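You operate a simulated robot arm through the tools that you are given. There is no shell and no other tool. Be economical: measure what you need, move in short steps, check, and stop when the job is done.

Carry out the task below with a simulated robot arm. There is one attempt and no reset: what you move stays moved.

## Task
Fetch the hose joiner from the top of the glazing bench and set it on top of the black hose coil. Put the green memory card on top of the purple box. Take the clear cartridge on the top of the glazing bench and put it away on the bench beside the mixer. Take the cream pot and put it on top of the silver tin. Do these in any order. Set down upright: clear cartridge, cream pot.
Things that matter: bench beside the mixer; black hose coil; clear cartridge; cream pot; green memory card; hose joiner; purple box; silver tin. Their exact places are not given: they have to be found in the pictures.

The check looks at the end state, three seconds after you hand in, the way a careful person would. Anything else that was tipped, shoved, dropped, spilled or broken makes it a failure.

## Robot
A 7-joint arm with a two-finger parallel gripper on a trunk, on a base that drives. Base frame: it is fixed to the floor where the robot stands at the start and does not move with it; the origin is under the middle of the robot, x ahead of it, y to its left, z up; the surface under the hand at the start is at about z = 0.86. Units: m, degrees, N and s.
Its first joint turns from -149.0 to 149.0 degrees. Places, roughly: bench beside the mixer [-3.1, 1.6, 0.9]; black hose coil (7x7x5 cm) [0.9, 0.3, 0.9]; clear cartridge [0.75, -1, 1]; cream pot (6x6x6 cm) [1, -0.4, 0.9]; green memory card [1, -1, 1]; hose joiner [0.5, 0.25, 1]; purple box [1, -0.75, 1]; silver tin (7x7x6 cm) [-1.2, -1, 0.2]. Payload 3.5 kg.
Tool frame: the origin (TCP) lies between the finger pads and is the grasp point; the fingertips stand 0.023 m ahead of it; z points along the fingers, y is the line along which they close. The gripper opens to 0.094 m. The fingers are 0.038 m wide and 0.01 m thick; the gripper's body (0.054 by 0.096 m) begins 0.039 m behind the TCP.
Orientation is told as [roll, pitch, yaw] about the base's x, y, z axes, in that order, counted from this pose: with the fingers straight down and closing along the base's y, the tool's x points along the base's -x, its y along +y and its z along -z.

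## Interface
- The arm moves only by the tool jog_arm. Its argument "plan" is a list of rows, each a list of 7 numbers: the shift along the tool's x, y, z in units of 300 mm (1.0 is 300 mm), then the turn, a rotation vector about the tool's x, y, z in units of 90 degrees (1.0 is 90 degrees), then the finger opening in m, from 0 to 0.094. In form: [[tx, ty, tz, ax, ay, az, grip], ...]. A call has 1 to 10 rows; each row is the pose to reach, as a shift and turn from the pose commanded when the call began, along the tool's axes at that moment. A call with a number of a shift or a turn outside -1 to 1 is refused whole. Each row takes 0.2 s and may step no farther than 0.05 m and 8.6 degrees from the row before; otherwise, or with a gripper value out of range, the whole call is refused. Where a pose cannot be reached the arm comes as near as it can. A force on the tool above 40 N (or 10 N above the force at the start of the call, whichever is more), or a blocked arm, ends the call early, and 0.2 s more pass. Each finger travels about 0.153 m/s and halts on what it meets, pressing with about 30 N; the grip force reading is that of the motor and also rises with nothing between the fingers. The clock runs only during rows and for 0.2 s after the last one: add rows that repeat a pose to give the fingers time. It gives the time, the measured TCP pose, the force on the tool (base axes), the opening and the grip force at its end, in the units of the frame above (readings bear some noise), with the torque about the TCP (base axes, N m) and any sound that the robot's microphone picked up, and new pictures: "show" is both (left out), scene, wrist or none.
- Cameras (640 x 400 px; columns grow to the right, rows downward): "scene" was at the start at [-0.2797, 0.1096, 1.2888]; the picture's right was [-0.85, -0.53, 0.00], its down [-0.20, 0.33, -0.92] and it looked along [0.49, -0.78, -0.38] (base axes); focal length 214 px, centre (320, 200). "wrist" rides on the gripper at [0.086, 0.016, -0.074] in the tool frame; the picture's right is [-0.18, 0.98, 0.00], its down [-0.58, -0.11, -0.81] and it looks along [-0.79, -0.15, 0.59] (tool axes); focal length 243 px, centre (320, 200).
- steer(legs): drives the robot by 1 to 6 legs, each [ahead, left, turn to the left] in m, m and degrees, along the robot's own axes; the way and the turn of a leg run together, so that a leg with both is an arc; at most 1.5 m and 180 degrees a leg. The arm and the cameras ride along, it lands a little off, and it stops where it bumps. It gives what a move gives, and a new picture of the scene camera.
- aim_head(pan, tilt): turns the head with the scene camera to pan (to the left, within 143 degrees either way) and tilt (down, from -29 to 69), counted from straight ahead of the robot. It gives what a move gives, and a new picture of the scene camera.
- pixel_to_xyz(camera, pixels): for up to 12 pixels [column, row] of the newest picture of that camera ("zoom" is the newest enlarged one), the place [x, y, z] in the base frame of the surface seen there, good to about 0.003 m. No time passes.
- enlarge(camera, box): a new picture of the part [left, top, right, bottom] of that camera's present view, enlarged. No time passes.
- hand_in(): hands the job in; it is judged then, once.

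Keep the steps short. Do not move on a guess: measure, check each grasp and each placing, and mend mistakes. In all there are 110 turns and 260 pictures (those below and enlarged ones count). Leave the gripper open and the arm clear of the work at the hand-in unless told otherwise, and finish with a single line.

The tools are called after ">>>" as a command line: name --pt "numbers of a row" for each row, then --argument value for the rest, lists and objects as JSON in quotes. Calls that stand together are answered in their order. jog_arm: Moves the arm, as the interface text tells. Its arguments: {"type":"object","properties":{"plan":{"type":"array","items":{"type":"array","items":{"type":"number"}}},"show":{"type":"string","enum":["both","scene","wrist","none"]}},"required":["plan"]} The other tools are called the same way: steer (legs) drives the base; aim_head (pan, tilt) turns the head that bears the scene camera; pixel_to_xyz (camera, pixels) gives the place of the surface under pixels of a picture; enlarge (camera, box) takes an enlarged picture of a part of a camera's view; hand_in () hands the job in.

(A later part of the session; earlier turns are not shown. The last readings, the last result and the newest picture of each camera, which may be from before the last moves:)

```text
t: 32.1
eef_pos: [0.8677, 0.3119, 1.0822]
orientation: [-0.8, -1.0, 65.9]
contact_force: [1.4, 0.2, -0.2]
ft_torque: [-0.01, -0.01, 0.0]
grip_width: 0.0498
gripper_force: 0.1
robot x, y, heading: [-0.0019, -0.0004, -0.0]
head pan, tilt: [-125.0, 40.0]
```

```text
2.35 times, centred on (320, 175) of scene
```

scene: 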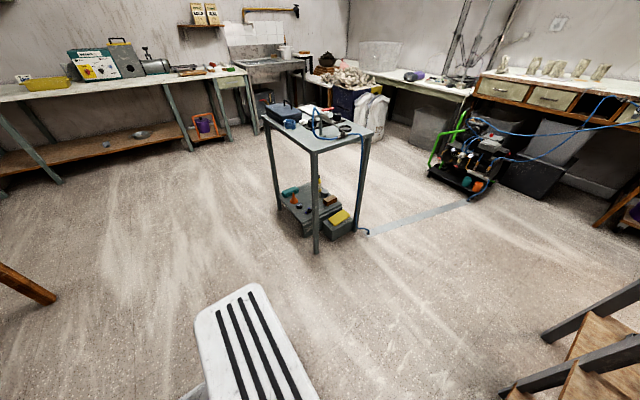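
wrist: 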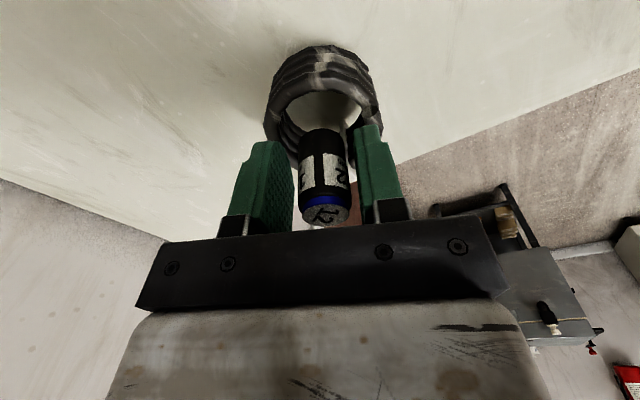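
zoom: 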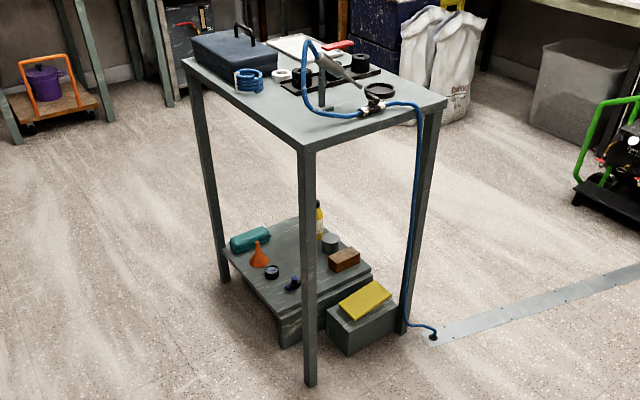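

Table: x -0.87…-1.25, y -0.63…-1.2, top 0.79; the silver tin seems to be the grey can on its low platform at (-1.19,-1.04,0.18). Now I fold the arm in toward the robot so the hand clears the bench when backing slightly.

>>> jog_arm --pt "0.09 0.125 0.01 0 0 0 0.05" --pt "0.18 0.25 0.02 0 0 0 0.05" --pt "0.27 0.375 0.03 0 0 0 0.05" --pt "0.36 0.5 0.04 0 0 0 0.05" --pt "0.45 0.625 0.05 0 0 0 0.05" --pt "0.54 0.75 0.06 0 0 0 0.06" --pt "0.624 0.882 0.07 0 0 0 0.094" --show "none"

>>> steer --legs '[[-0.2, 0, 0]]'

```text
t: 33.7
eef_pos: [0.5514, 0.2483, 1.0549]
orientation: [-0.9, -1.0, 65.9]
contact_force: [-0.8, -0.7, 0.8]
ft_torque: [0.0, -0.03, 0.02]
grip_width: 0.0941
gripper_force: 0.1
robot x, y, heading: [0.0012, -0.0003, -0.1]
head pan, tilt: [-125.0, 40.0]
```

```text
t: 35.3
eef_pos: [0.3552, 0.2464, 1.0553]
orientation: [-0.9, -1.0, 65.7]
contact_force: [0.6, -1.0, 0.7]
ft_torque: [-0.03, 0.01, 0.02]
grip_width: 0.0939
gripper_force: 0.0
robot x, y, heading: [-0.1976, 0.0008, 0.2]
head pan, tilt: [-125.0, 40.0]
```

scene: 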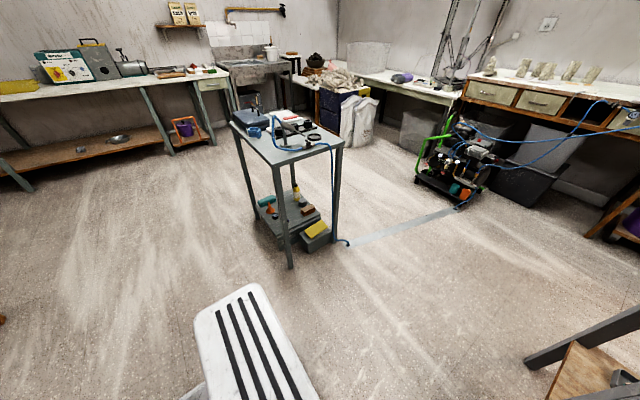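

Now right by 0.85 m and ahead by 0.28 m.

>>> steer --legs '[[0, -0.85, 0], [0.28, 0, 0]]'

>>> aim_head --pan -5 --tilt 38

```text
t: 41.4
eef_pos: [0.6383, -0.6083, 1.0541]
orientation: [-0.9, -1.1, 66.5]
contact_force: [-0.9, 0.5, 0.6]
ft_torque: [-0.02, -0.03, -0.01]
grip_width: 0.0941
gripper_force: 0.2
robot x, y, heading: [0.0881, -0.859, 0.7]
head pan, tilt: [-125.0, 40.0]
```

scene: 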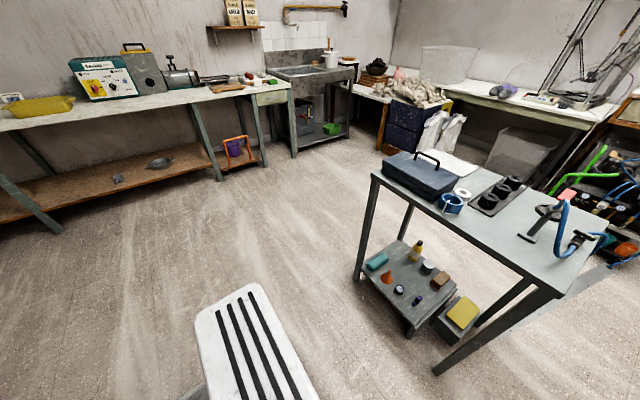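

```text
t: 43.4
eef_pos: [0.6383, -0.6085, 1.0541]
orientation: [-0.9, -1.0, 66.6]
contact_force: [-0.1, -0.3, -0.2]
ft_torque: [-0.01, -0.02, 0.02]
grip_width: 0.0941
gripper_force: 0.0
robot x, y, heading: [0.0917, -0.862, 0.6]
head pan, tilt: [-5.0, 38.0]
```

scene: 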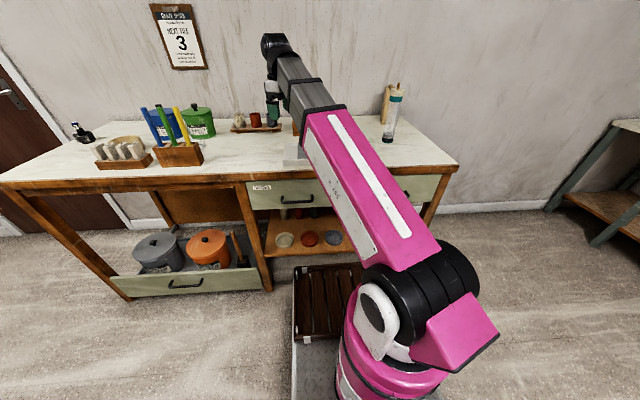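

The arm hides the card from the head, so I bring the wrist camera there: first to (0.90,-0.75) while rising to z≈1.13, over the red/black rods (top 1.03).

>>> jog_arm --pt "0.014 -0.15 -0.05 0 0 0.03 0.094" --pt "0.028 -0.3 -0.11 0 0 0.06 0.094" --pt "0.043 -0.45 -0.17 0 0 0.09 0.094" --pt "0.057 -0.6 -0.23 0 0 0.11 0.094" --pt "0.07 -0.75 -0.27 0 0 0.13 0.094" --pt "0.08 -0.88 -0.27 0 0 0.15 0.094" --pt "0.086 -0.99 -0.27 0 0 0.16 0.094" --show "wrist"

```text
t: 45.0
eef_pos: [0.8965, -0.7472, 1.1386]
orientation: [-0.7, -1.3, 52.3]
contact_force: [0.1, 0.7, -0.7]
ft_torque: [0.02, 0.0, 0.01]
grip_width: 0.094
gripper_force: 0.0
robot x, y, heading: [0.0901, -0.8633, 0.4]
head pan, tilt: [-5.0, 38.0]
```

wrist: 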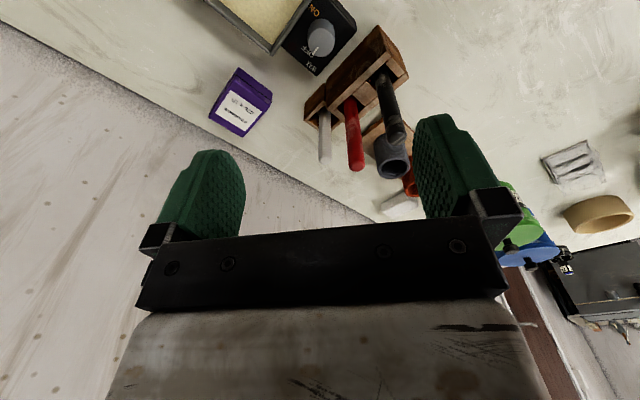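

Purple box seen at (240,100). I go on to above the card's area at (0.90,-0.95).

>>> enlarge --camera "wrist" --box '[190, 40, 318, 140]'

>>> pixel_to_xyz --camera "wrist" --pixels '[[238, 70], [270, 92], [212, 116], [245, 134], [240, 100], [240, 82], [225, 70]]'

>>> jog_arm --pt "0.13 -0.1 0 0 0 0 0.094" --pt "0.26 -0.2 0 0 0 0 0.094" --pt "0.39 -0.3 0.07 0 0 0 0.094" --pt "0.525 -0.41 0.14 0 0 0 0.094" --pt "0.525 -0.41 0.2 0 0 0 0.094" --show "wrist"

```text
4.00 times, centred on (254, 90) of wrist
```

zoom: 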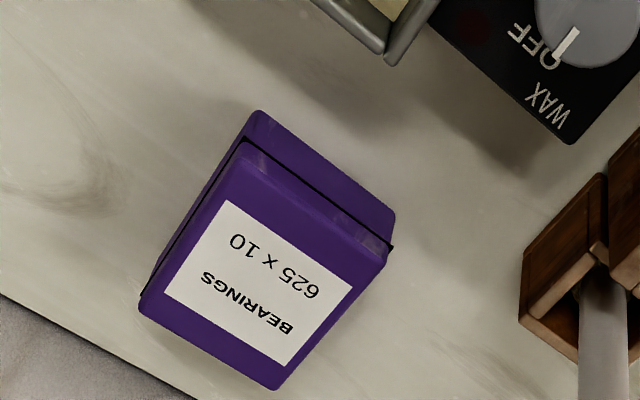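

```text
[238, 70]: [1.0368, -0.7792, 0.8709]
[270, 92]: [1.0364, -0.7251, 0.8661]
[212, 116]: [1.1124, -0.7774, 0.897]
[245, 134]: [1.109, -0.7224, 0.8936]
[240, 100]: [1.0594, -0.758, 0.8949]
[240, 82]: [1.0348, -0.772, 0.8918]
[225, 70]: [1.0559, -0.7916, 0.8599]
```

```text
refused: row 3 steps farther than a row can; nothing moved
```

Box top: z 0.895, centre (1.073,-0.750). The last move was refused for step size; I redo it in smaller rows.

>>> jog_arm --pt "0.12 -0.09 0 0 0 0 0.094" --pt "0.23 -0.18 0.03 0 0 0 0.094" --pt "0.34 -0.26 0.07 0 0 0 0.094" --pt "0.44 -0.34 0.12 0 0 0 0.094" --pt "0.525 -0.41 0.17 0 0 0 0.094" --pt "0.525 -0.41 0.2 0 0 0 0.094" --show "wrist"

```text
t: 46.4
eef_pos: [0.8996, -0.9506, 1.0774]
orientation: [-0.5, -1.1, 52.1]
contact_force: [-0.3, -1.5, -0.3]
ft_torque: [-0.01, -0.03, -0.02]
grip_width: 0.0939
gripper_force: 0.0
robot x, y, heading: [0.0894, -0.8647, 1.0]
head pan, tilt: [-5.0, 38.0]
```

wrist: 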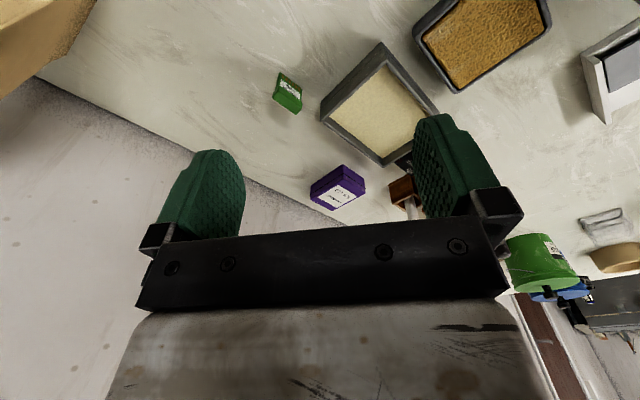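

The green card is at (288,92), lying flat. I enlarge and measure it.

>>> enlarge --camera "wrist" --box '[248, 60, 328, 120]'

>>> pixel_to_xyz --camera "wrist" --pixels '[[281, 74], [301, 90], [274, 96], [295, 112], [288, 92], [270, 85], [330, 100], [325, 95]]'

```text
6.67 times, centred on (288, 90) of wrist
```

zoom: 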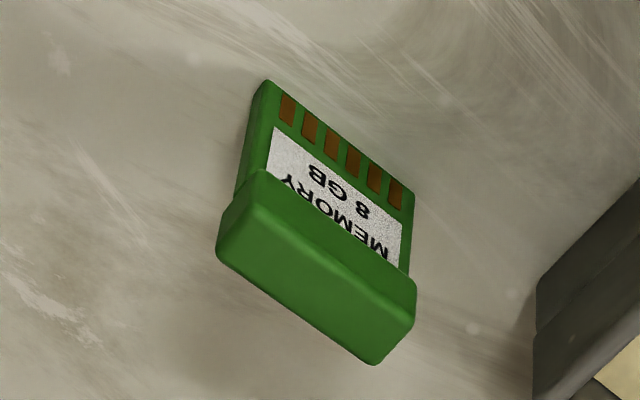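

```text
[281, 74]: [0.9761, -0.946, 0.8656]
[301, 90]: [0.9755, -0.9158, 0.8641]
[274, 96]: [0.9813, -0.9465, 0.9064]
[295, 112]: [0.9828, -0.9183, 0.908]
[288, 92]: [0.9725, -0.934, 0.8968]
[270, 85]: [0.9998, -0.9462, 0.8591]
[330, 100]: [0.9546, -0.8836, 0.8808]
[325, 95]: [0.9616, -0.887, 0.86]
```

>>> pixel_to_xyz --camera "zoom" --pixels '[[260, 90], [405, 190], [330, 200], [335, 225], [320, 255], [305, 285], [290, 305], [230, 245], [380, 345], [395, 300], [245, 140]]'

```text
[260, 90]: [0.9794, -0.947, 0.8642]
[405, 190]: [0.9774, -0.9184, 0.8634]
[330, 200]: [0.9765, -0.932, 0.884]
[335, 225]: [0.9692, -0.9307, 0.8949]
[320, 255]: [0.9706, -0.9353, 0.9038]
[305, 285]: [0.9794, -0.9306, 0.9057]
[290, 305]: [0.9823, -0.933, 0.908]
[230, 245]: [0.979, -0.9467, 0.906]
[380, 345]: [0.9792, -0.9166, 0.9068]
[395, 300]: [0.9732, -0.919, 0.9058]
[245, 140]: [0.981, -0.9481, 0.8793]
```

The card stands upright: y -0.948…-0.917, x ≈0.969…0.987, top 0.906. I'll grasp it across its thickness with yaw 90. First I centre above it at z≈1.0.

>>> jog_arm --pt "-0.05 -0.04 0.05 0 0 -0.09 0.08" --pt "-0.1 -0.08 0.1 0 0 -0.18 0.07" --pt "-0.15 -0.12 0.15 0 0 -0.27 0.06" --pt "-0.2 -0.16 0.2 0 0 -0.36 0.05" --pt "-0.212 -0.171 0.25 0 0 -0.42 0.05" --show "both"

```text
t: 47.6
eef_pos: [0.9805, -0.9296, 1.0049]
orientation: [-1.2, -0.6, 90.1]
contact_force: [1.3, -0.6, 0.2]
ft_torque: [-0.02, -0.01, 0.01]
grip_width: 0.05
gripper_force: 0.0
robot x, y, heading: [0.0916, -0.8615, 0.5]
head pan, tilt: [-5.0, 38.0]
```

scene: 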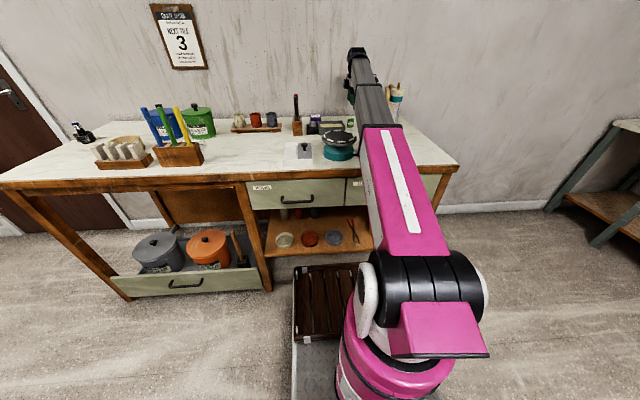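
wrist: 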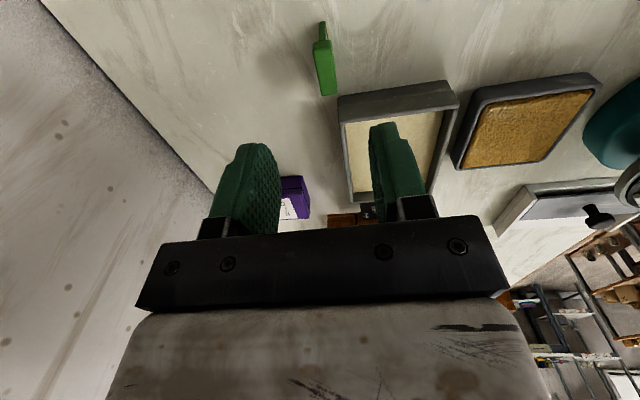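

>>> enlarge --camera "wrist" --box '[280, 10, 376, 100]'

>>> pixel_to_xyz --camera "wrist" --pixels '[[316, 45], [332, 42], [330, 95], [320, 92], [338, 92], [325, 70], [322, 28]]'

```text
4.44 times, centred on (328, 55) of wrist
```

zoom: 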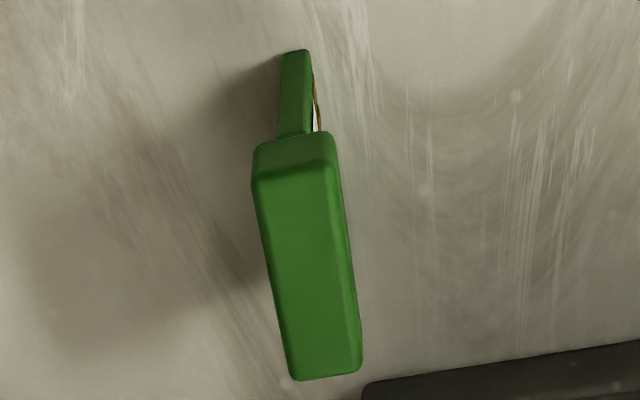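

```text
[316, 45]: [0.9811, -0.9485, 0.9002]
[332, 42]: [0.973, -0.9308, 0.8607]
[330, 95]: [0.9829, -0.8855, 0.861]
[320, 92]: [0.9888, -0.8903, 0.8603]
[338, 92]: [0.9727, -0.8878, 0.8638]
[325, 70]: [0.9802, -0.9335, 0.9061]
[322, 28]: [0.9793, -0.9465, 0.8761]
```

Head ≈16 mm thick centred at (0.979,-0.932). I go down to z≈0.893 and close.

>>> jog_arm --pt "0.008 0.006 0.12 0 0 0 0.05" --pt "0.008 0.006 0.24 0 0 0 0.05" --pt "0.008 0.006 0.33 0 0 0 0.05" --pt "0.008 0.006 0.37 0 0 0 0.05" --pt "0.008 0.006 0.37 0 0 0 0.05" --show "wrist"

```text
t: 48.8
eef_pos: [0.9832, -0.9322, 0.8931]
orientation: [-1.3, -0.6, 90.0]
contact_force: [-0.1, -0.1, -0.4]
ft_torque: [-0.02, 0.01, -0.03]
grip_width: 0.0499
gripper_force: 0.0
robot x, y, heading: [0.0874, -0.863, 0.7]
head pan, tilt: [-5.0, 38.0]
```

wrist: 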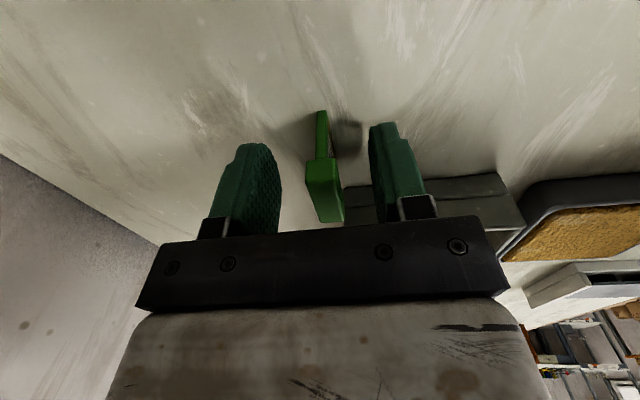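

>>> jog_arm --pt "0 0.013 0 0 0 0 0.05" --pt "0 0.013 0 0 0 0 0.03" --pt "0 0.013 0 0 0 0 0.005" --pt "0 0.013 0 0 0 0 0.005" --pt "0 0.013 -0.03 0 0 0 0.005" --pt "0 0.013 -0.13 0 0 0 0.005" --pt "0 0.013 -0.27 0 0 0 0.005" --pt "0 0.013 -0.33 0 0 0 0.005" --show "wrist"

```text
t: 50.6
eef_pos: [0.9752, -0.9318, 0.9922]
orientation: [-1.2, -0.6, 90.1]
contact_force: [-0.7, 0.3, 0.2]
ft_torque: [0.0, 0.03, -0.02]
grip_width: 0.0117
gripper_force: 30.4
robot x, y, heading: [0.0884, -0.8648, 0.6]
head pan, tilt: [-5.0, 38.0]
```

wrist: 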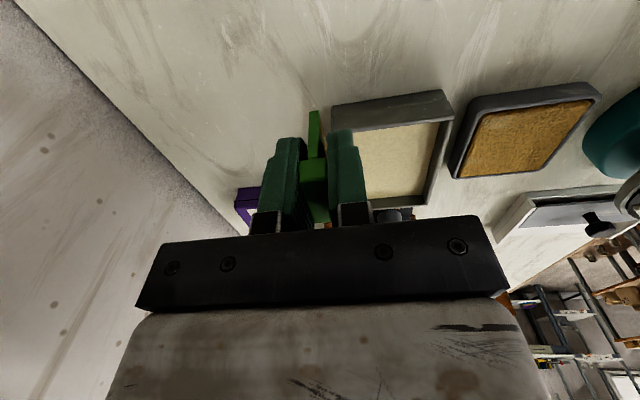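

Held (12 mm) and lifted. The box is near the reach limit, so I drive 2 cm ahead (gap to the bench is ~4 cm), the hand being clear above.

>>> steer --legs '[[0.022, 0, 0]]'

```text
t: 51.4
eef_pos: [0.9974, -0.931, 0.9927]
orientation: [-1.4, -0.6, 90.1]
contact_force: [-0.1, -0.4, 0.2]
ft_torque: [0.0, -0.01, -0.01]
grip_width: 0.0114
gripper_force: 29.9
robot x, y, heading: [0.1097, -0.8625, 0.9]
head pan, tilt: [-5.0, 38.0]
```

scene: 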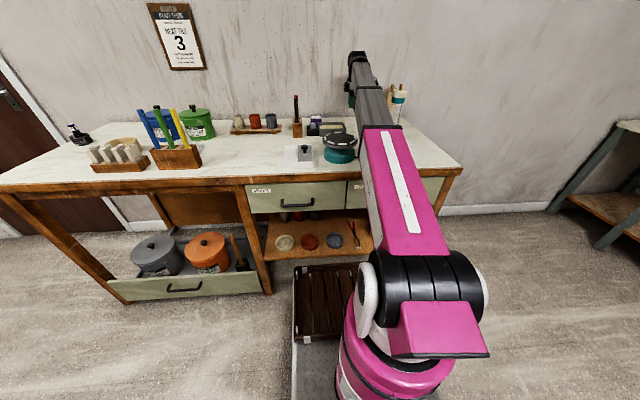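

Now over the box: (1.07,-0.75).

>>> jog_arm --pt "-0.13 -0.05 -0.02 0 0 0 0.005" --pt "-0.26 -0.1 -0.02 0 0 0 0.005" --pt "-0.39 -0.16 -0.02 0 0 0 0.005" --pt "-0.51 -0.21 -0.02 0 0 0 0.005" --pt "-0.603 -0.243 0 0 0 0 0.005" --pt "-0.603 -0.243 0 0 0 0 0.005" --show "both"

>>> enlarge --camera "wrist" --box '[220, 40, 420, 165]'

```text
t: 52.8
eef_pos: [1.0704, -0.752, 0.995]
orientation: [-1.4, -0.5, 90.0]
contact_force: [0.5, -0.2, -0.4]
ft_torque: [0.0, -0.03, 0.02]
grip_width: 0.0115
gripper_force: 30.1
robot x, y, heading: [0.11, -0.8644, 0.8]
head pan, tilt: [-5.0, 38.0]
```

scene: 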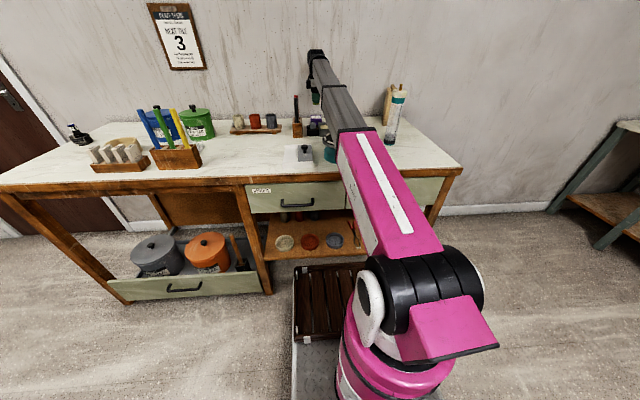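
wrist: 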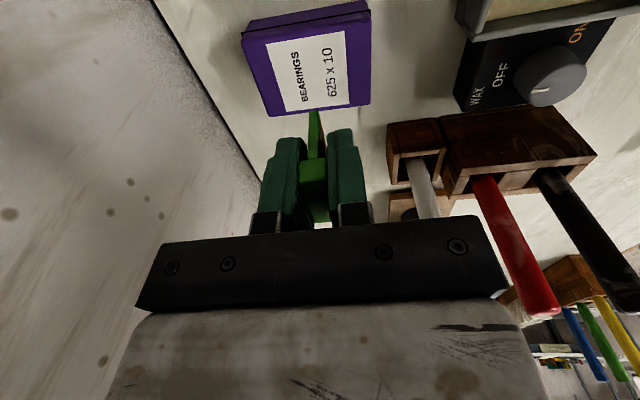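

```text
3.20 times, centred on (320, 102) of wrist
```

zoom: 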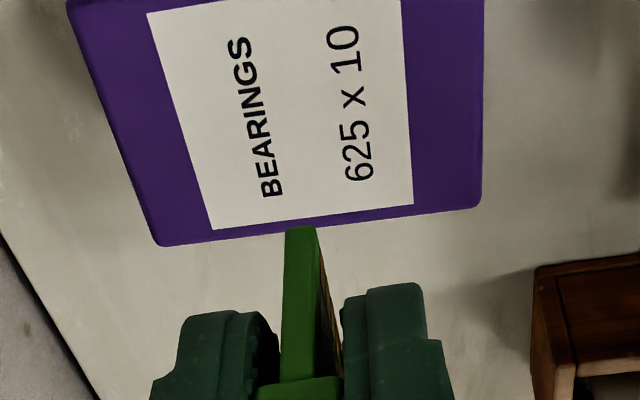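

I measure the box top again from here and the card's lower end.

>>> pixel_to_xyz --camera "wrist" --pixels '[[244, 36], [367, 14], [272, 112], [366, 99], [313, 116], [315, 135]]'

```text
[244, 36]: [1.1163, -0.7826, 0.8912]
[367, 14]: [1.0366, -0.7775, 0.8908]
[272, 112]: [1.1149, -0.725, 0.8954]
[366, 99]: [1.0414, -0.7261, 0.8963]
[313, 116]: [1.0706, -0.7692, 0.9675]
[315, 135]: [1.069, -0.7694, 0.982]
```

Box top centre (1.077,-0.753), z 0.895. I lower to z≈0.934 and then by 2-mm steps.

>>> jog_arm --pt "0 -0.015 0.1 0 0 0 0.005" --pt "0 -0.015 0.17 0 0 0 0.005" --pt "0 -0.015 0.2 0 0 0 0.005" --pt "0 -0.015 0.205 0 0 0 0.005" --pt "0 -0.015 0.21 0 0 0 0.005" --pt "0 -0.015 0.215 0 0 0 0.005" --pt "0 -0.015 0.22 0 0 0 0.005" --show "wrist"

```text
t: 54.4
eef_pos: [1.0762, -0.75, 0.9295]
orientation: [-1.3, -0.6, 90.0]
contact_force: [-0.6, -0.5, -0.6]
ft_torque: [0.0, 0.03, -0.06]
grip_width: 0.0118
gripper_force: 29.7
robot x, y, heading: [0.1103, -0.8617, 0.8]
head pan, tilt: [-5.0, 38.0]
```

wrist: 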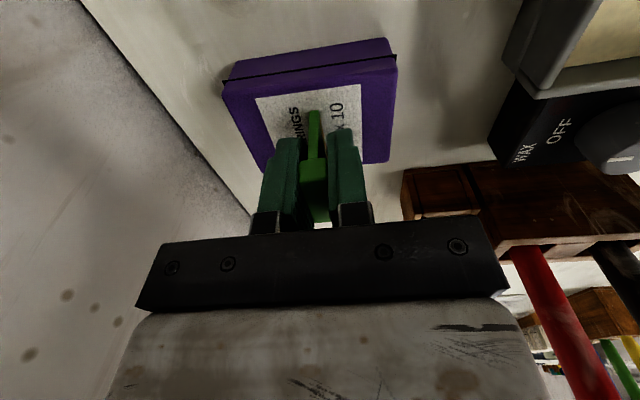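

>>> jog_arm --pt "0 0 0.004 0 0 0 0.005" --pt "0 0 0.008 0 0 0 0.005" --pt "0 0 0.012 0 0 0 0.005" --pt "0 0 0.012 0 0 0 0.005" --show "none"

```text
t: 55.4
eef_pos: [1.0757, -0.7495, 0.9284]
orientation: [-1.3, -0.6, 90.1]
contact_force: [0.3, 0.1, 18.9]
ft_torque: [-0.02, -0.02, -0.02]
grip_width: 0.0117
gripper_force: 30.1
robot x, y, heading: [0.1077, -0.8618, 0.6]
head pan, tilt: [-5.0, 38.0]
```

Contact of 19 N: the card stands on the box. I ease 1 mm, open slowly and look.

>>> jog_arm --pt "0 0 -0.004 0 0 0 0.005" --pt "0 0 -0.004 0 0 0 0.014" --pt "0 0 -0.004 0 0 0 0.022" --pt "0 0 -0.004 0 0 0 0.03" --pt "0 0 -0.004 0 0 0 0.04" --show "wrist"

```text
t: 56.6
eef_pos: [1.0763, -0.7496, 0.9286]
orientation: [-1.3, -0.5, 90.0]
contact_force: [0.7, 0.3, 0.0]
ft_torque: [-0.02, -0.01, -0.01]
grip_width: 0.0398
gripper_force: 0.1
robot x, y, heading: [0.111, -0.8653, 0.6]
head pan, tilt: [-5.0, 38.0]
```

wrist: 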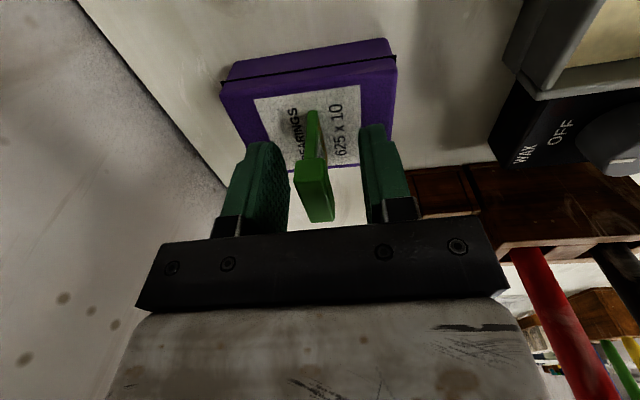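

The card stands free. I raise the hand straight up and check.

>>> jog_arm --pt "0 0 -0.05 0 0 0 0.05" --pt "0 0 -0.15 0 0 0 0.06" --pt "0 0 -0.3 0 0 0 0.06" --pt "0 0 -0.45 0 0 0 0.06" --show "both"

>>> enlarge --camera "wrist" --box '[240, 0, 400, 100]'

```text
t: 57.6
eef_pos: [1.0733, -0.7516, 1.0615]
orientation: [-1.2, -0.6, 90.0]
contact_force: [0.3, 0.5, -0.7]
ft_torque: [0.03, -0.01, 0.0]
grip_width: 0.0601
gripper_force: 0.0
robot x, y, heading: [0.1104, -0.87, 0.8]
head pan, tilt: [-5.0, 38.0]
```

scene: 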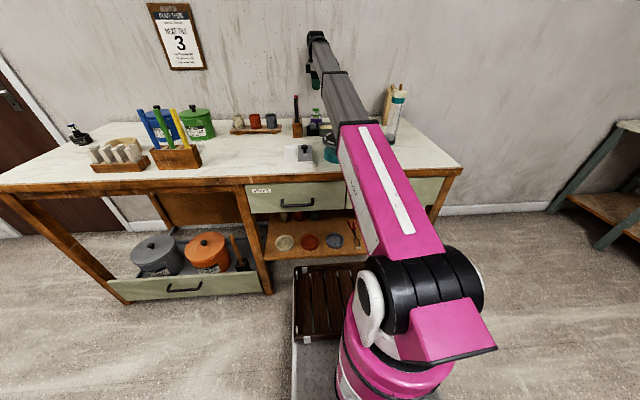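
wrist: 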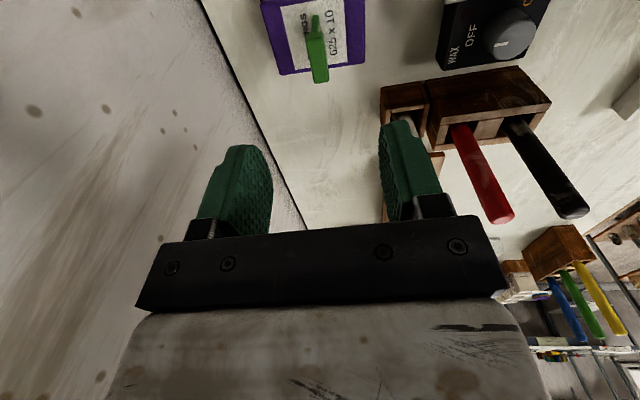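

```text
4.00 times, centred on (320, 50) of wrist
```

zoom: 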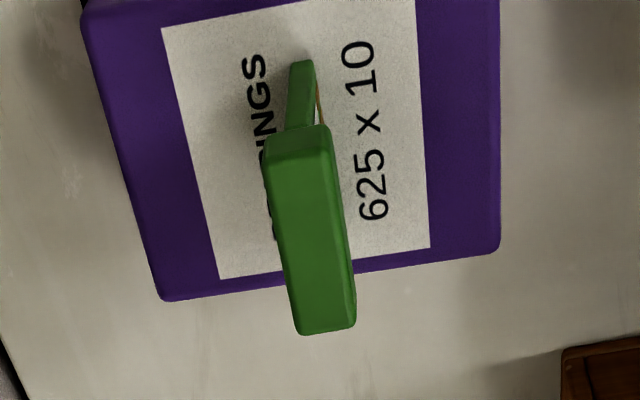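

The card stands on the box. Next the cartridge: visible in the scene picture at (397,115). I enlarge and measure it.

>>> enlarge --camera "scene" --box '[360, 75, 440, 155]'

>>> pixel_to_xyz --camera "scene" --pixels '[[398, 96], [392, 137], [399, 88], [395, 120], [388, 105], [401, 85], [405, 93], [393, 92]]'

```text
5.00 times, centred on (400, 115) of scene
```

zoom: 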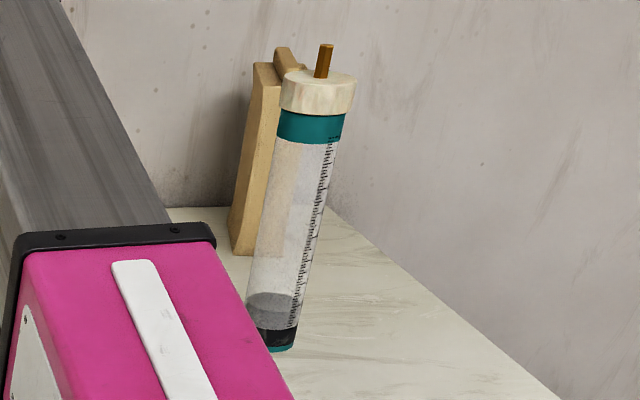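

```text
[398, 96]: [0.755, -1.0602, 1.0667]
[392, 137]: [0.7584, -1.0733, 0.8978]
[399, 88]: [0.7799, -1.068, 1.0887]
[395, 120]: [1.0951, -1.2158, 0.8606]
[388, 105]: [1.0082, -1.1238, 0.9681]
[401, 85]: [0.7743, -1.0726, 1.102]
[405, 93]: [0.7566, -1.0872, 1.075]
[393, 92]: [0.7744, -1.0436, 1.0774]
```

Cap axis ≈(0.775,-1.067), cap top 1.088, its stick to ≈1.11. To have height over it I need more radius: lift the hand, then back up 0.2 m.

>>> jog_arm --pt "0 0 -0.1 0 0 0 0.08" --pt "0 0 -0.2 0 0 0 0.094" --pt "0 0 -0.27 0 0 0 0.094" --show "none"

>>> steer --legs '[[-0.2, 0, 0]]'

```text
t: 58.4
eef_pos: [1.0706, -0.7515, 1.1464]
orientation: [-1.2, -0.6, 90.0]
contact_force: [-0.5, -0.1, -0.1]
ft_torque: [0.01, -0.02, -0.02]
grip_width: 0.094
gripper_force: 0.1
robot x, y, heading: [0.1105, -0.8633, 0.5]
head pan, tilt: [-5.0, 38.0]
```

```text
t: 60.0
eef_pos: [0.8686, -0.7483, 1.1455]
orientation: [-1.3, -0.6, 90.4]
contact_force: [0.1, 0.9, 0.3]
ft_torque: [0.02, 0.0, 0.03]
grip_width: 0.094
gripper_force: 0.1
robot x, y, heading: [-0.0929, -0.8668, 1.2]
head pan, tilt: [-5.0, 38.0]
```

scene: 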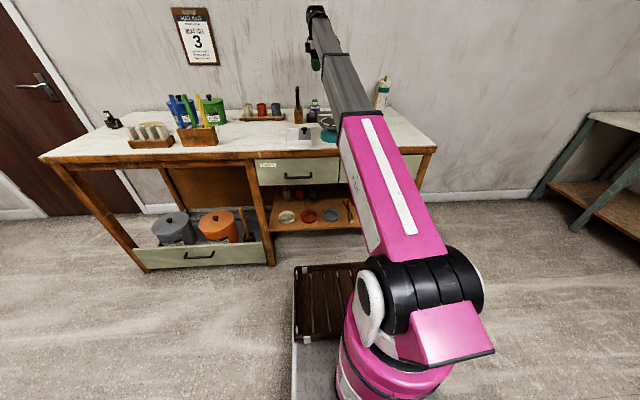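

I move to above the cartridge at z≈1.19 (fingertips 1.167, stick top 1.11), yaw to 60.

>>> jog_arm --pt "0.06 0.02 -0.12 0 0 0.03 0.094" --pt "0.18 0.06 -0.15 0 0 0.07 0.094" --pt "0.31 0.1 -0.15 0 0 0.11 0.094" --pt "0.44 0.14 -0.15 0 0 0.15 0.094" --pt "0.57 0.18 -0.15 0 0 0.19 0.094" --pt "0.7 0.22 -0.15 0 0 0.23 0.094" --pt "0.83 0.26 -0.15 0 0 0.27 0.094" --pt "0.94 0.3 -0.15 0 0 0.3 0.094" --pt "1.0 0.31 -0.15 0 0 0.33 0.094" --show "both"

```text
t: 62.0
eef_pos: [0.7794, -1.0486, 1.1886]
orientation: [-0.7, -1.1, 60.7]
contact_force: [0.1, -0.6, -0.1]
ft_torque: [0.01, 0.01, -0.02]
grip_width: 0.0941
gripper_force: 0.0
robot x, y, heading: [-0.0937, -0.8625, 1.2]
head pan, tilt: [-5.0, 38.0]
```

scene: 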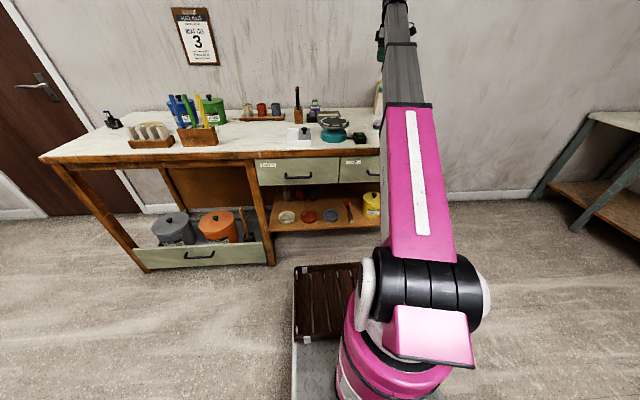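
wrist: 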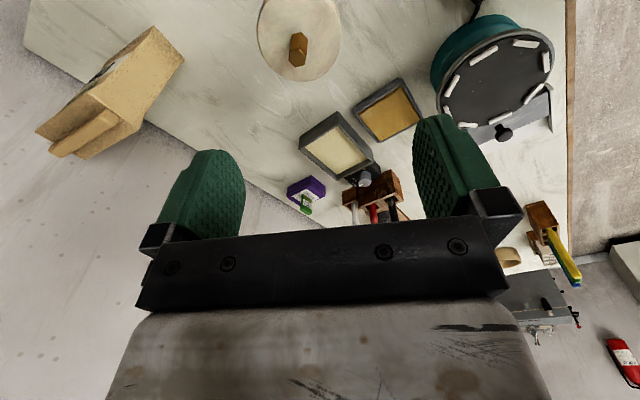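

>>> pixel_to_xyz --camera "wrist" --pixels '[[262, 35], [336, 35], [300, 78], [303, 36], [297, 63], [275, 62], [325, 68], [312, 2], [290, 2]]'

```text
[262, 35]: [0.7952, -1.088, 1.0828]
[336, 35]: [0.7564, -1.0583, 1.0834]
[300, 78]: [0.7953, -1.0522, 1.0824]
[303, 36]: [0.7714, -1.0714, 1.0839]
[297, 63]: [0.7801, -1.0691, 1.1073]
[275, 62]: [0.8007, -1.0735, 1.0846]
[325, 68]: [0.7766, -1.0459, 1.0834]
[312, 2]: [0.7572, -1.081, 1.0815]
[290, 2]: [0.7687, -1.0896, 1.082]
```

Cap centre (0.777,-1.069), Ø≈50 mm, top 1.083, stick top 1.107. I centre, level the hand, and lower to z≈1.073 (palm stays 5 mm over the stick).

>>> jog_arm --pt "0.063 -0.026 0 -0.0145 0 0 0.094" --pt "0.063 -0.026 0.12 -0.0145 0 0 0.094" --pt "0.063 -0.026 0.24 -0.0145 0 0 0.094" --pt "0.063 -0.026 0.33 -0.0145 0 0 0.094" --pt "0.063 -0.026 0.38 -0.0145 0 0 0.094" --pt "0.063 -0.026 0.38 -0.0145 0 0 0.094" --show "wrist"

```text
t: 63.4
eef_pos: [0.7778, -1.0684, 1.069]
orientation: [0.5, -1.0, 60.8]
contact_force: [-0.1, -0.3, 0.1]
ft_torque: [-0.01, 0.04, 0.0]
grip_width: 0.0942
gripper_force: 0.1
robot x, y, heading: [-0.0904, -0.8657, 1.0]
head pan, tilt: [-5.0, 38.0]
```

wrist: 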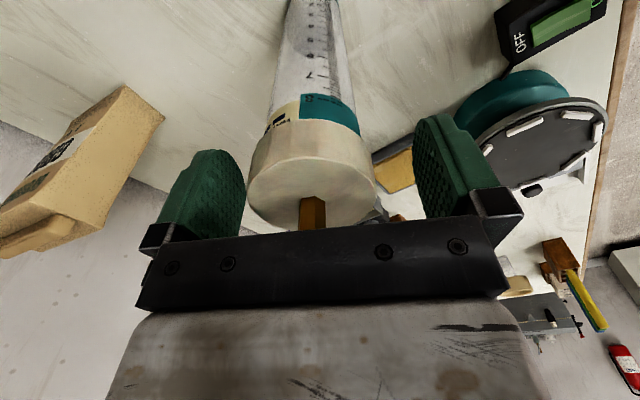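

Centred around the cap. I close and lift a little.

>>> jog_arm --pt "0 0 0 0 0 0 0.07" --pt "0 0 0 0 0 0 0.055" --pt "0 0 0 0 0 0 0.045" --pt "0 0 0 0 0 0 0.035" --pt "0 0 0 0 0 0 0.03" --pt "0 0 -0.02 0 0 0 0.03" --pt "0 0 -0.06 0 0 0 0.03" --pt "0 0 -0.15 0 0 0 0.03" --pt "0 0 -0.2 0 0 0 0.03" --show "both"

```text
t: 65.4
eef_pos: [0.7782, -1.0704, 1.1298]
orientation: [0.6, -1.1, 60.8]
contact_force: [0.2, -0.1, -2.3]
ft_torque: [0.01, 0.01, -0.01]
grip_width: 0.0557
gripper_force: 29.8
robot x, y, heading: [-0.0906, -0.8647, 1.4]
head pan, tilt: [-5.0, 38.0]
```

scene: 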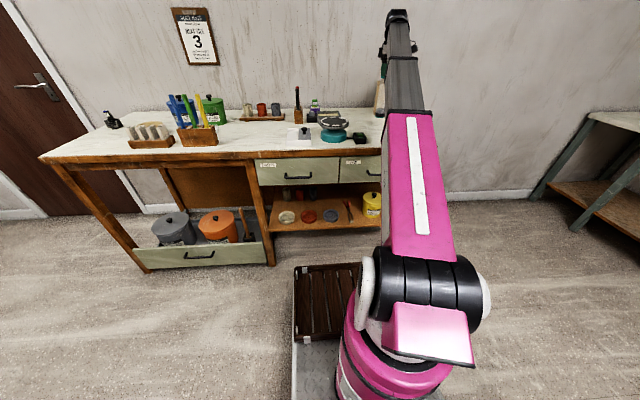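
wrist: 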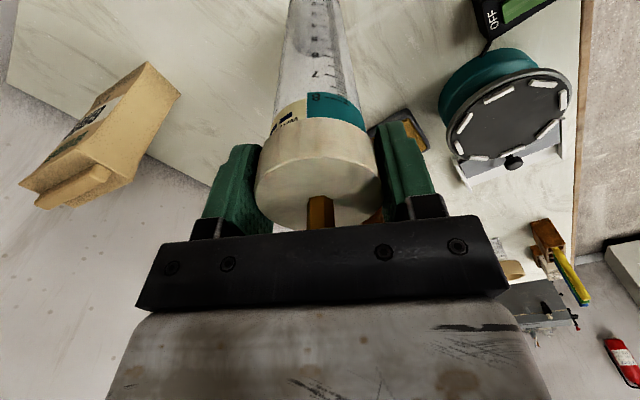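

Held (56 mm); upright. Before driving I map the way to the mixer bench: head to the left rear.

>>> aim_head --pan 135 --tilt 25

>>> pixel_to_xyz --camera "scene" --pixels '[[180, 300], [320, 300], [400, 200], [460, 240], [150, 250], [420, 300], [250, 380], [60, 200], [100, 150], [220, 120], [300, 150], [500, 160]]'

```text
t: 67.7
eef_pos: [0.7769, -1.0694, 1.129]
orientation: [0.5, -1.0, 60.8]
contact_force: [-0.2, -0.2, -1.4]
ft_torque: [0.02, 0.03, 0.01]
grip_width: 0.0558
gripper_force: 29.7
robot x, y, heading: [-0.088, -0.8651, 1.1]
head pan, tilt: [135.0, 25.0]
```

scene: 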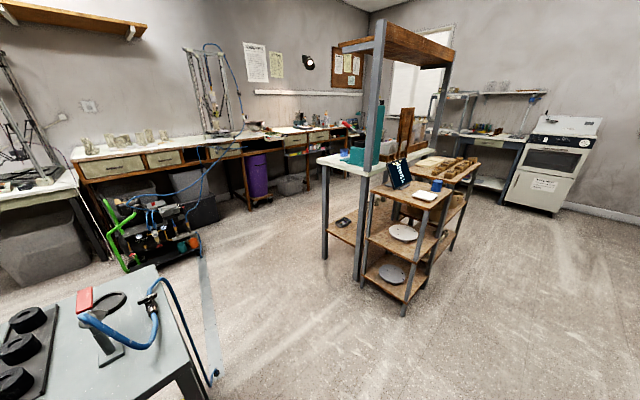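

```text
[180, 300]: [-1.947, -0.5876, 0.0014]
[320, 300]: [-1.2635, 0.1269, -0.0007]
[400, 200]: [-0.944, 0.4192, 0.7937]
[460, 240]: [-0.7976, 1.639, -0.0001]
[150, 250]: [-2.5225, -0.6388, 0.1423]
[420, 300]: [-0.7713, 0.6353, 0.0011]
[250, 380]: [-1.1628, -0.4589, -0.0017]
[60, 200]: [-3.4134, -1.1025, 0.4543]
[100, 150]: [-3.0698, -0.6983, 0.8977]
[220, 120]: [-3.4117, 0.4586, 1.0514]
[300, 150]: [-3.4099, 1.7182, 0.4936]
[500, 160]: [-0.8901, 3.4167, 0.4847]
```

>>> enlarge --camera "scene" --box '[230, 80, 400, 186]'

>>> pixel_to_xyz --camera "scene" --pixels '[[203, 280], [215, 370], [325, 255], [360, 285], [405, 312], [318, 160], [357, 270], [285, 195], [310, 180], [247, 205], [200, 250], [360, 170]]'

```text
3.76 times, centred on (315, 133) of scene
```

zoom: 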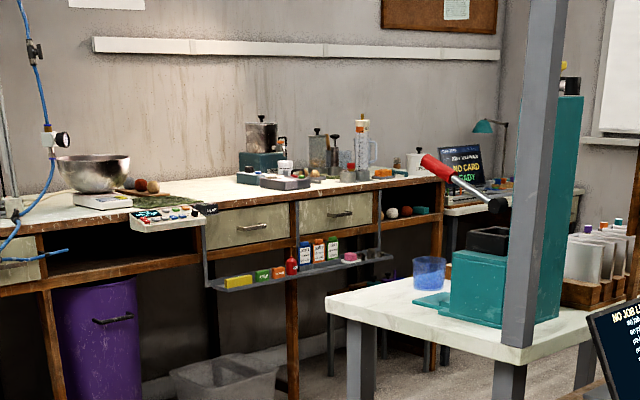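

```text
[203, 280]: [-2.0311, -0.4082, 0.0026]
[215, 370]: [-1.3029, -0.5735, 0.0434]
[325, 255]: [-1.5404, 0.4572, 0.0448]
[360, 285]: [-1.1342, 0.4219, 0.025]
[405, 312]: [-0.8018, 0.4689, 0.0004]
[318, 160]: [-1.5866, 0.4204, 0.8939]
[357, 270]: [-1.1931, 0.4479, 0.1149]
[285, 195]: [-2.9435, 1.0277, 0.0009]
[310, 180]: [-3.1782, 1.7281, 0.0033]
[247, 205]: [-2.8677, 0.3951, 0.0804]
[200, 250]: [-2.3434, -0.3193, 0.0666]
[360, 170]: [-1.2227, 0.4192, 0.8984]
```

Map: the table lies at y<-0.57, the island at y>0.42 (x -1.6…-0.8), mixer bench front near x≈-2.9. I back up 0.2 m first, then pull the arm in so that the cartridge rides close.

>>> steer --legs '[[-0.2, 0, 0]]'

```text
t: 69.2
eef_pos: [0.5802, -1.0768, 1.1295]
orientation: [0.5, -1.1, 60.6]
contact_force: [0.1, -0.1, -1.6]
ft_torque: [0.0, 0.0, -0.02]
grip_width: 0.0553
gripper_force: 29.9
robot x, y, heading: [-0.2849, -0.8692, 1.1]
head pan, tilt: [135.0, 25.0]
```

scene: 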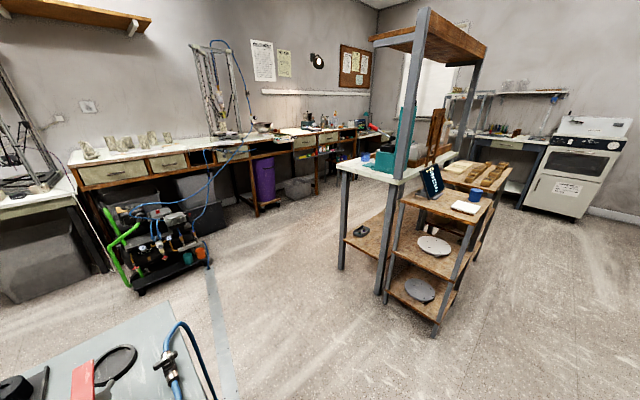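

Now I pull the arm in by about 0.27 m at nearly constant height.

>>> jog_arm --pt "0.01 0.14 0.01 0 0 0 0.03" --pt "0.02 0.28 0.02 0 0 0 0.03" --pt "0.03 0.42 0.03 0 0 0 0.03" --pt "0.04 0.56 0.05 0 0 0 0.03" --pt "0.05 0.7 0.08 0 0 0 0.03" --pt "0.06 0.84 0.12 0 0 0 0.03" --pt "0.07 0.974 0.15 0 0 0 0.03" --show "none"

```text
t: 70.8
eef_pos: [0.3232, -0.9512, 1.0742]
orientation: [-0.1, -1.4, 60.6]
contact_force: [-0.3, 0.5, -2.1]
ft_torque: [-0.02, 0.04, -0.01]
grip_width: 0.0551
gripper_force: 30.3
out of reach, approached as far as the arm can: row 6, 7
robot x, y, heading: [-0.2882, -0.8697, 0.9]
head pan, tilt: [135.0, 25.0]
```

Now drive: left 0.9 m, then turn right 180° (hand sweeps the free side).

>>> steer --legs '[[0, 0.88, 0], [0, 0, -90]]'

>>> steer --legs '[[0, 0, -89]]'

>>> aim_head --pan 15 --tilt 20

```text
t: 79.3
eef_pos: [-0.3819, -0.6017, 1.075]
orientation: [-0.2, -1.4, -28.2]
contact_force: [0.4, -0.6, -1.7]
ft_torque: [0.0, -0.01, 0.01]
grip_width: 0.0551
gripper_force: 30.2
robot x, y, heading: [-0.3124, 0.0115, -87.9]
head pan, tilt: [135.0, 25.0]
```

scene: 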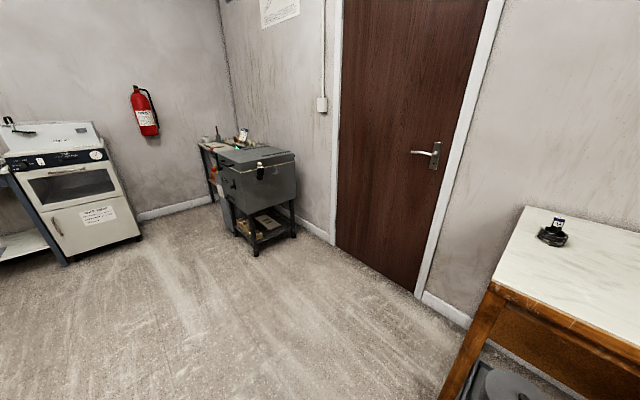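

```text
t: 83.4
eef_pos: [-0.9268, 0.0571, 1.0752]
orientation: [-0.1, -1.4, -116.1]
contact_force: [-0.1, 0.2, -0.8]
ft_torque: [0.01, 0.0, 0.01]
grip_width: 0.0553
gripper_force: 29.7
robot x, y, heading: [-0.3102, 0.0136, -175.8]
head pan, tilt: [135.0, 25.0]
```

scene: 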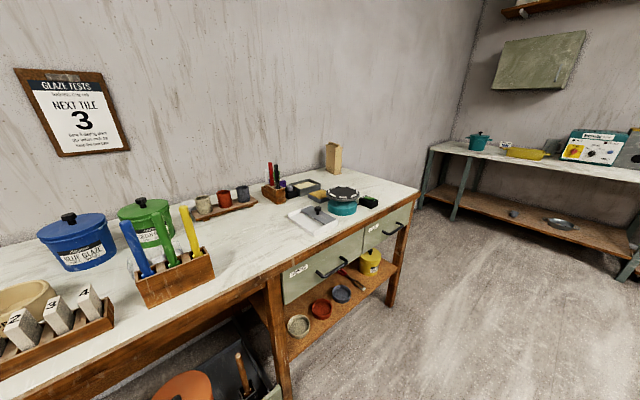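

```text
t: 85.4
eef_pos: [-0.9263, 0.0573, 1.0757]
orientation: [-0.3, -1.4, -116.1]
contact_force: [0.0, 0.6, -1.5]
ft_torque: [0.06, 0.01, 0.03]
grip_width: 0.0548
gripper_force: 29.5
robot x, y, heading: [-0.314, 0.01, -176.0]
head pan, tilt: [15.0, 20.0]
```

scene: 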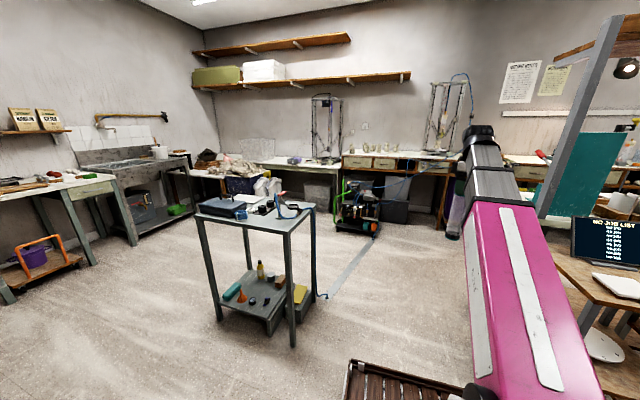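

Heading is -176°. I correct it, shift right 5 cm, and go forward 1.5 m between table and island.

>>> steer --legs '[[0, 0.0, -4], [0, 0.05, 0], [1.4, 0, 0]]'

```text
t: 93.5
eef_pos: [-2.3361, 0.0871, 1.0741]
orientation: [-0.2, -1.5, -122.1]
contact_force: [0.2, 0.4, -2.0]
ft_torque: [-0.02, 0.01, 0.01]
grip_width: 0.0547
gripper_force: 30.2
robot x, y, heading: [-1.7291, -0.0241, 178.3]
head pan, tilt: [15.0, 20.0]
```

scene: 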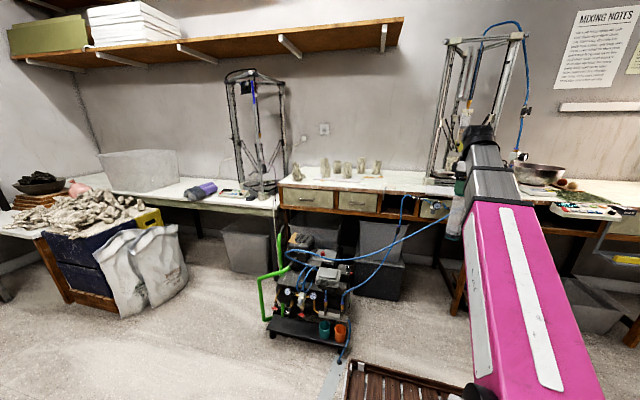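

I'm at (-1.73,-0.02). A blue hose hangs ahead; I measure it, the bench edge and the compressor before going on.

>>> pixel_to_xyz --camera "scene" --pixels '[[402, 212], [398, 240], [440, 222], [370, 245], [340, 355], [350, 300], [404, 195], [330, 320], [400, 222], [560, 225], [540, 175], [585, 210]]'

>>> aim_head --pan -50 --tilt 25

```text
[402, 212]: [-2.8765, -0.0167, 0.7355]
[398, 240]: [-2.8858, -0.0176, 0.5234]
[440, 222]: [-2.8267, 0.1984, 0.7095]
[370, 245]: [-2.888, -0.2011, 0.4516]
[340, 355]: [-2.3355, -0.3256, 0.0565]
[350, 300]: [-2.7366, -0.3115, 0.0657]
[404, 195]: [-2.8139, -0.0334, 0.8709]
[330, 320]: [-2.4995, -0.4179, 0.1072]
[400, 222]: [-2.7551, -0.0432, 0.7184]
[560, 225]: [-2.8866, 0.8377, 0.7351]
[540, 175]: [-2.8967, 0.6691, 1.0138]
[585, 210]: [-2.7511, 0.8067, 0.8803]
```

```text
t: 94.8
eef_pos: [-2.3359, 0.0868, 1.0744]
orientation: [-0.3, -1.3, -122.1]
contact_force: [-0.3, 0.7, -1.7]
ft_torque: [-0.04, -0.03, -0.01]
grip_width: 0.0547
gripper_force: 29.9
robot x, y, heading: [-1.7285, -0.0253, 178.3]
head pan, tilt: [-50.0, 25.0]
```

scene: 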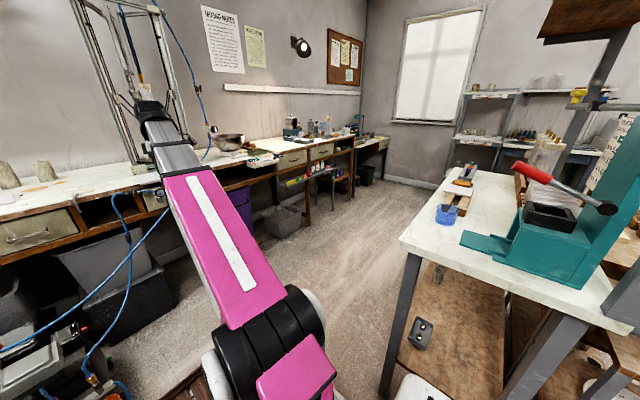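

Bench front ≈-2.85, a keypad tray sticks out to -2.75 at y 0.81; compressor corner at (-2.34,-0.33). I shift right 0.12 m, ahead 0.33 m, then turn right 88° to run along the bench.

>>> steer --legs '[[0, -0.12, 0], [0.34, 0, 0], [0, 0, -88]]'

>>> aim_head --pan 30 --tilt 30

```text
t: 101.6
eef_pos: [-1.9725, 0.7188, 1.0754]
orientation: [-0.2, -1.4, 150.0]
contact_force: [-0.3, 0.0, -1.1]
ft_torque: [-0.01, 0.01, 0.02]
grip_width: 0.0548
gripper_force: 30.1
robot x, y, heading: [-2.0603, 0.1106, 90.3]
head pan, tilt: [-50.0, 25.0]
```

scene: 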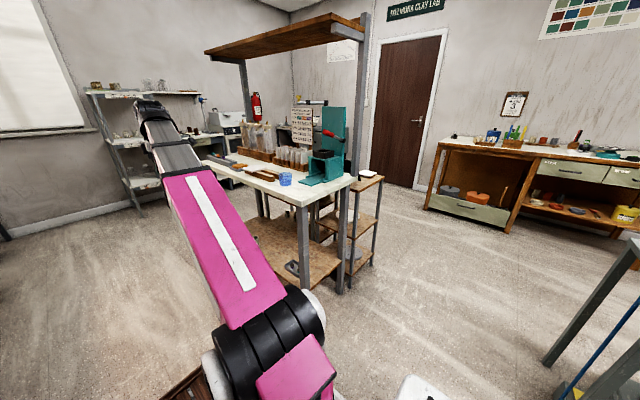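

```text
t: 103.2
eef_pos: [-1.9718, 0.7187, 1.0744]
orientation: [-0.2, -1.4, 150.1]
contact_force: [0.8, 0.5, -1.3]
ft_torque: [0.0, 0.01, 0.01]
grip_width: 0.0544
gripper_force: 29.9
robot x, y, heading: [-2.0589, 0.1103, 90.4]
head pan, tilt: [30.0, 30.0]
```

scene: 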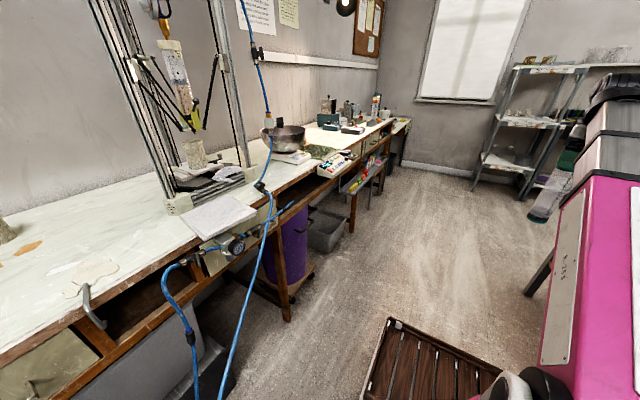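

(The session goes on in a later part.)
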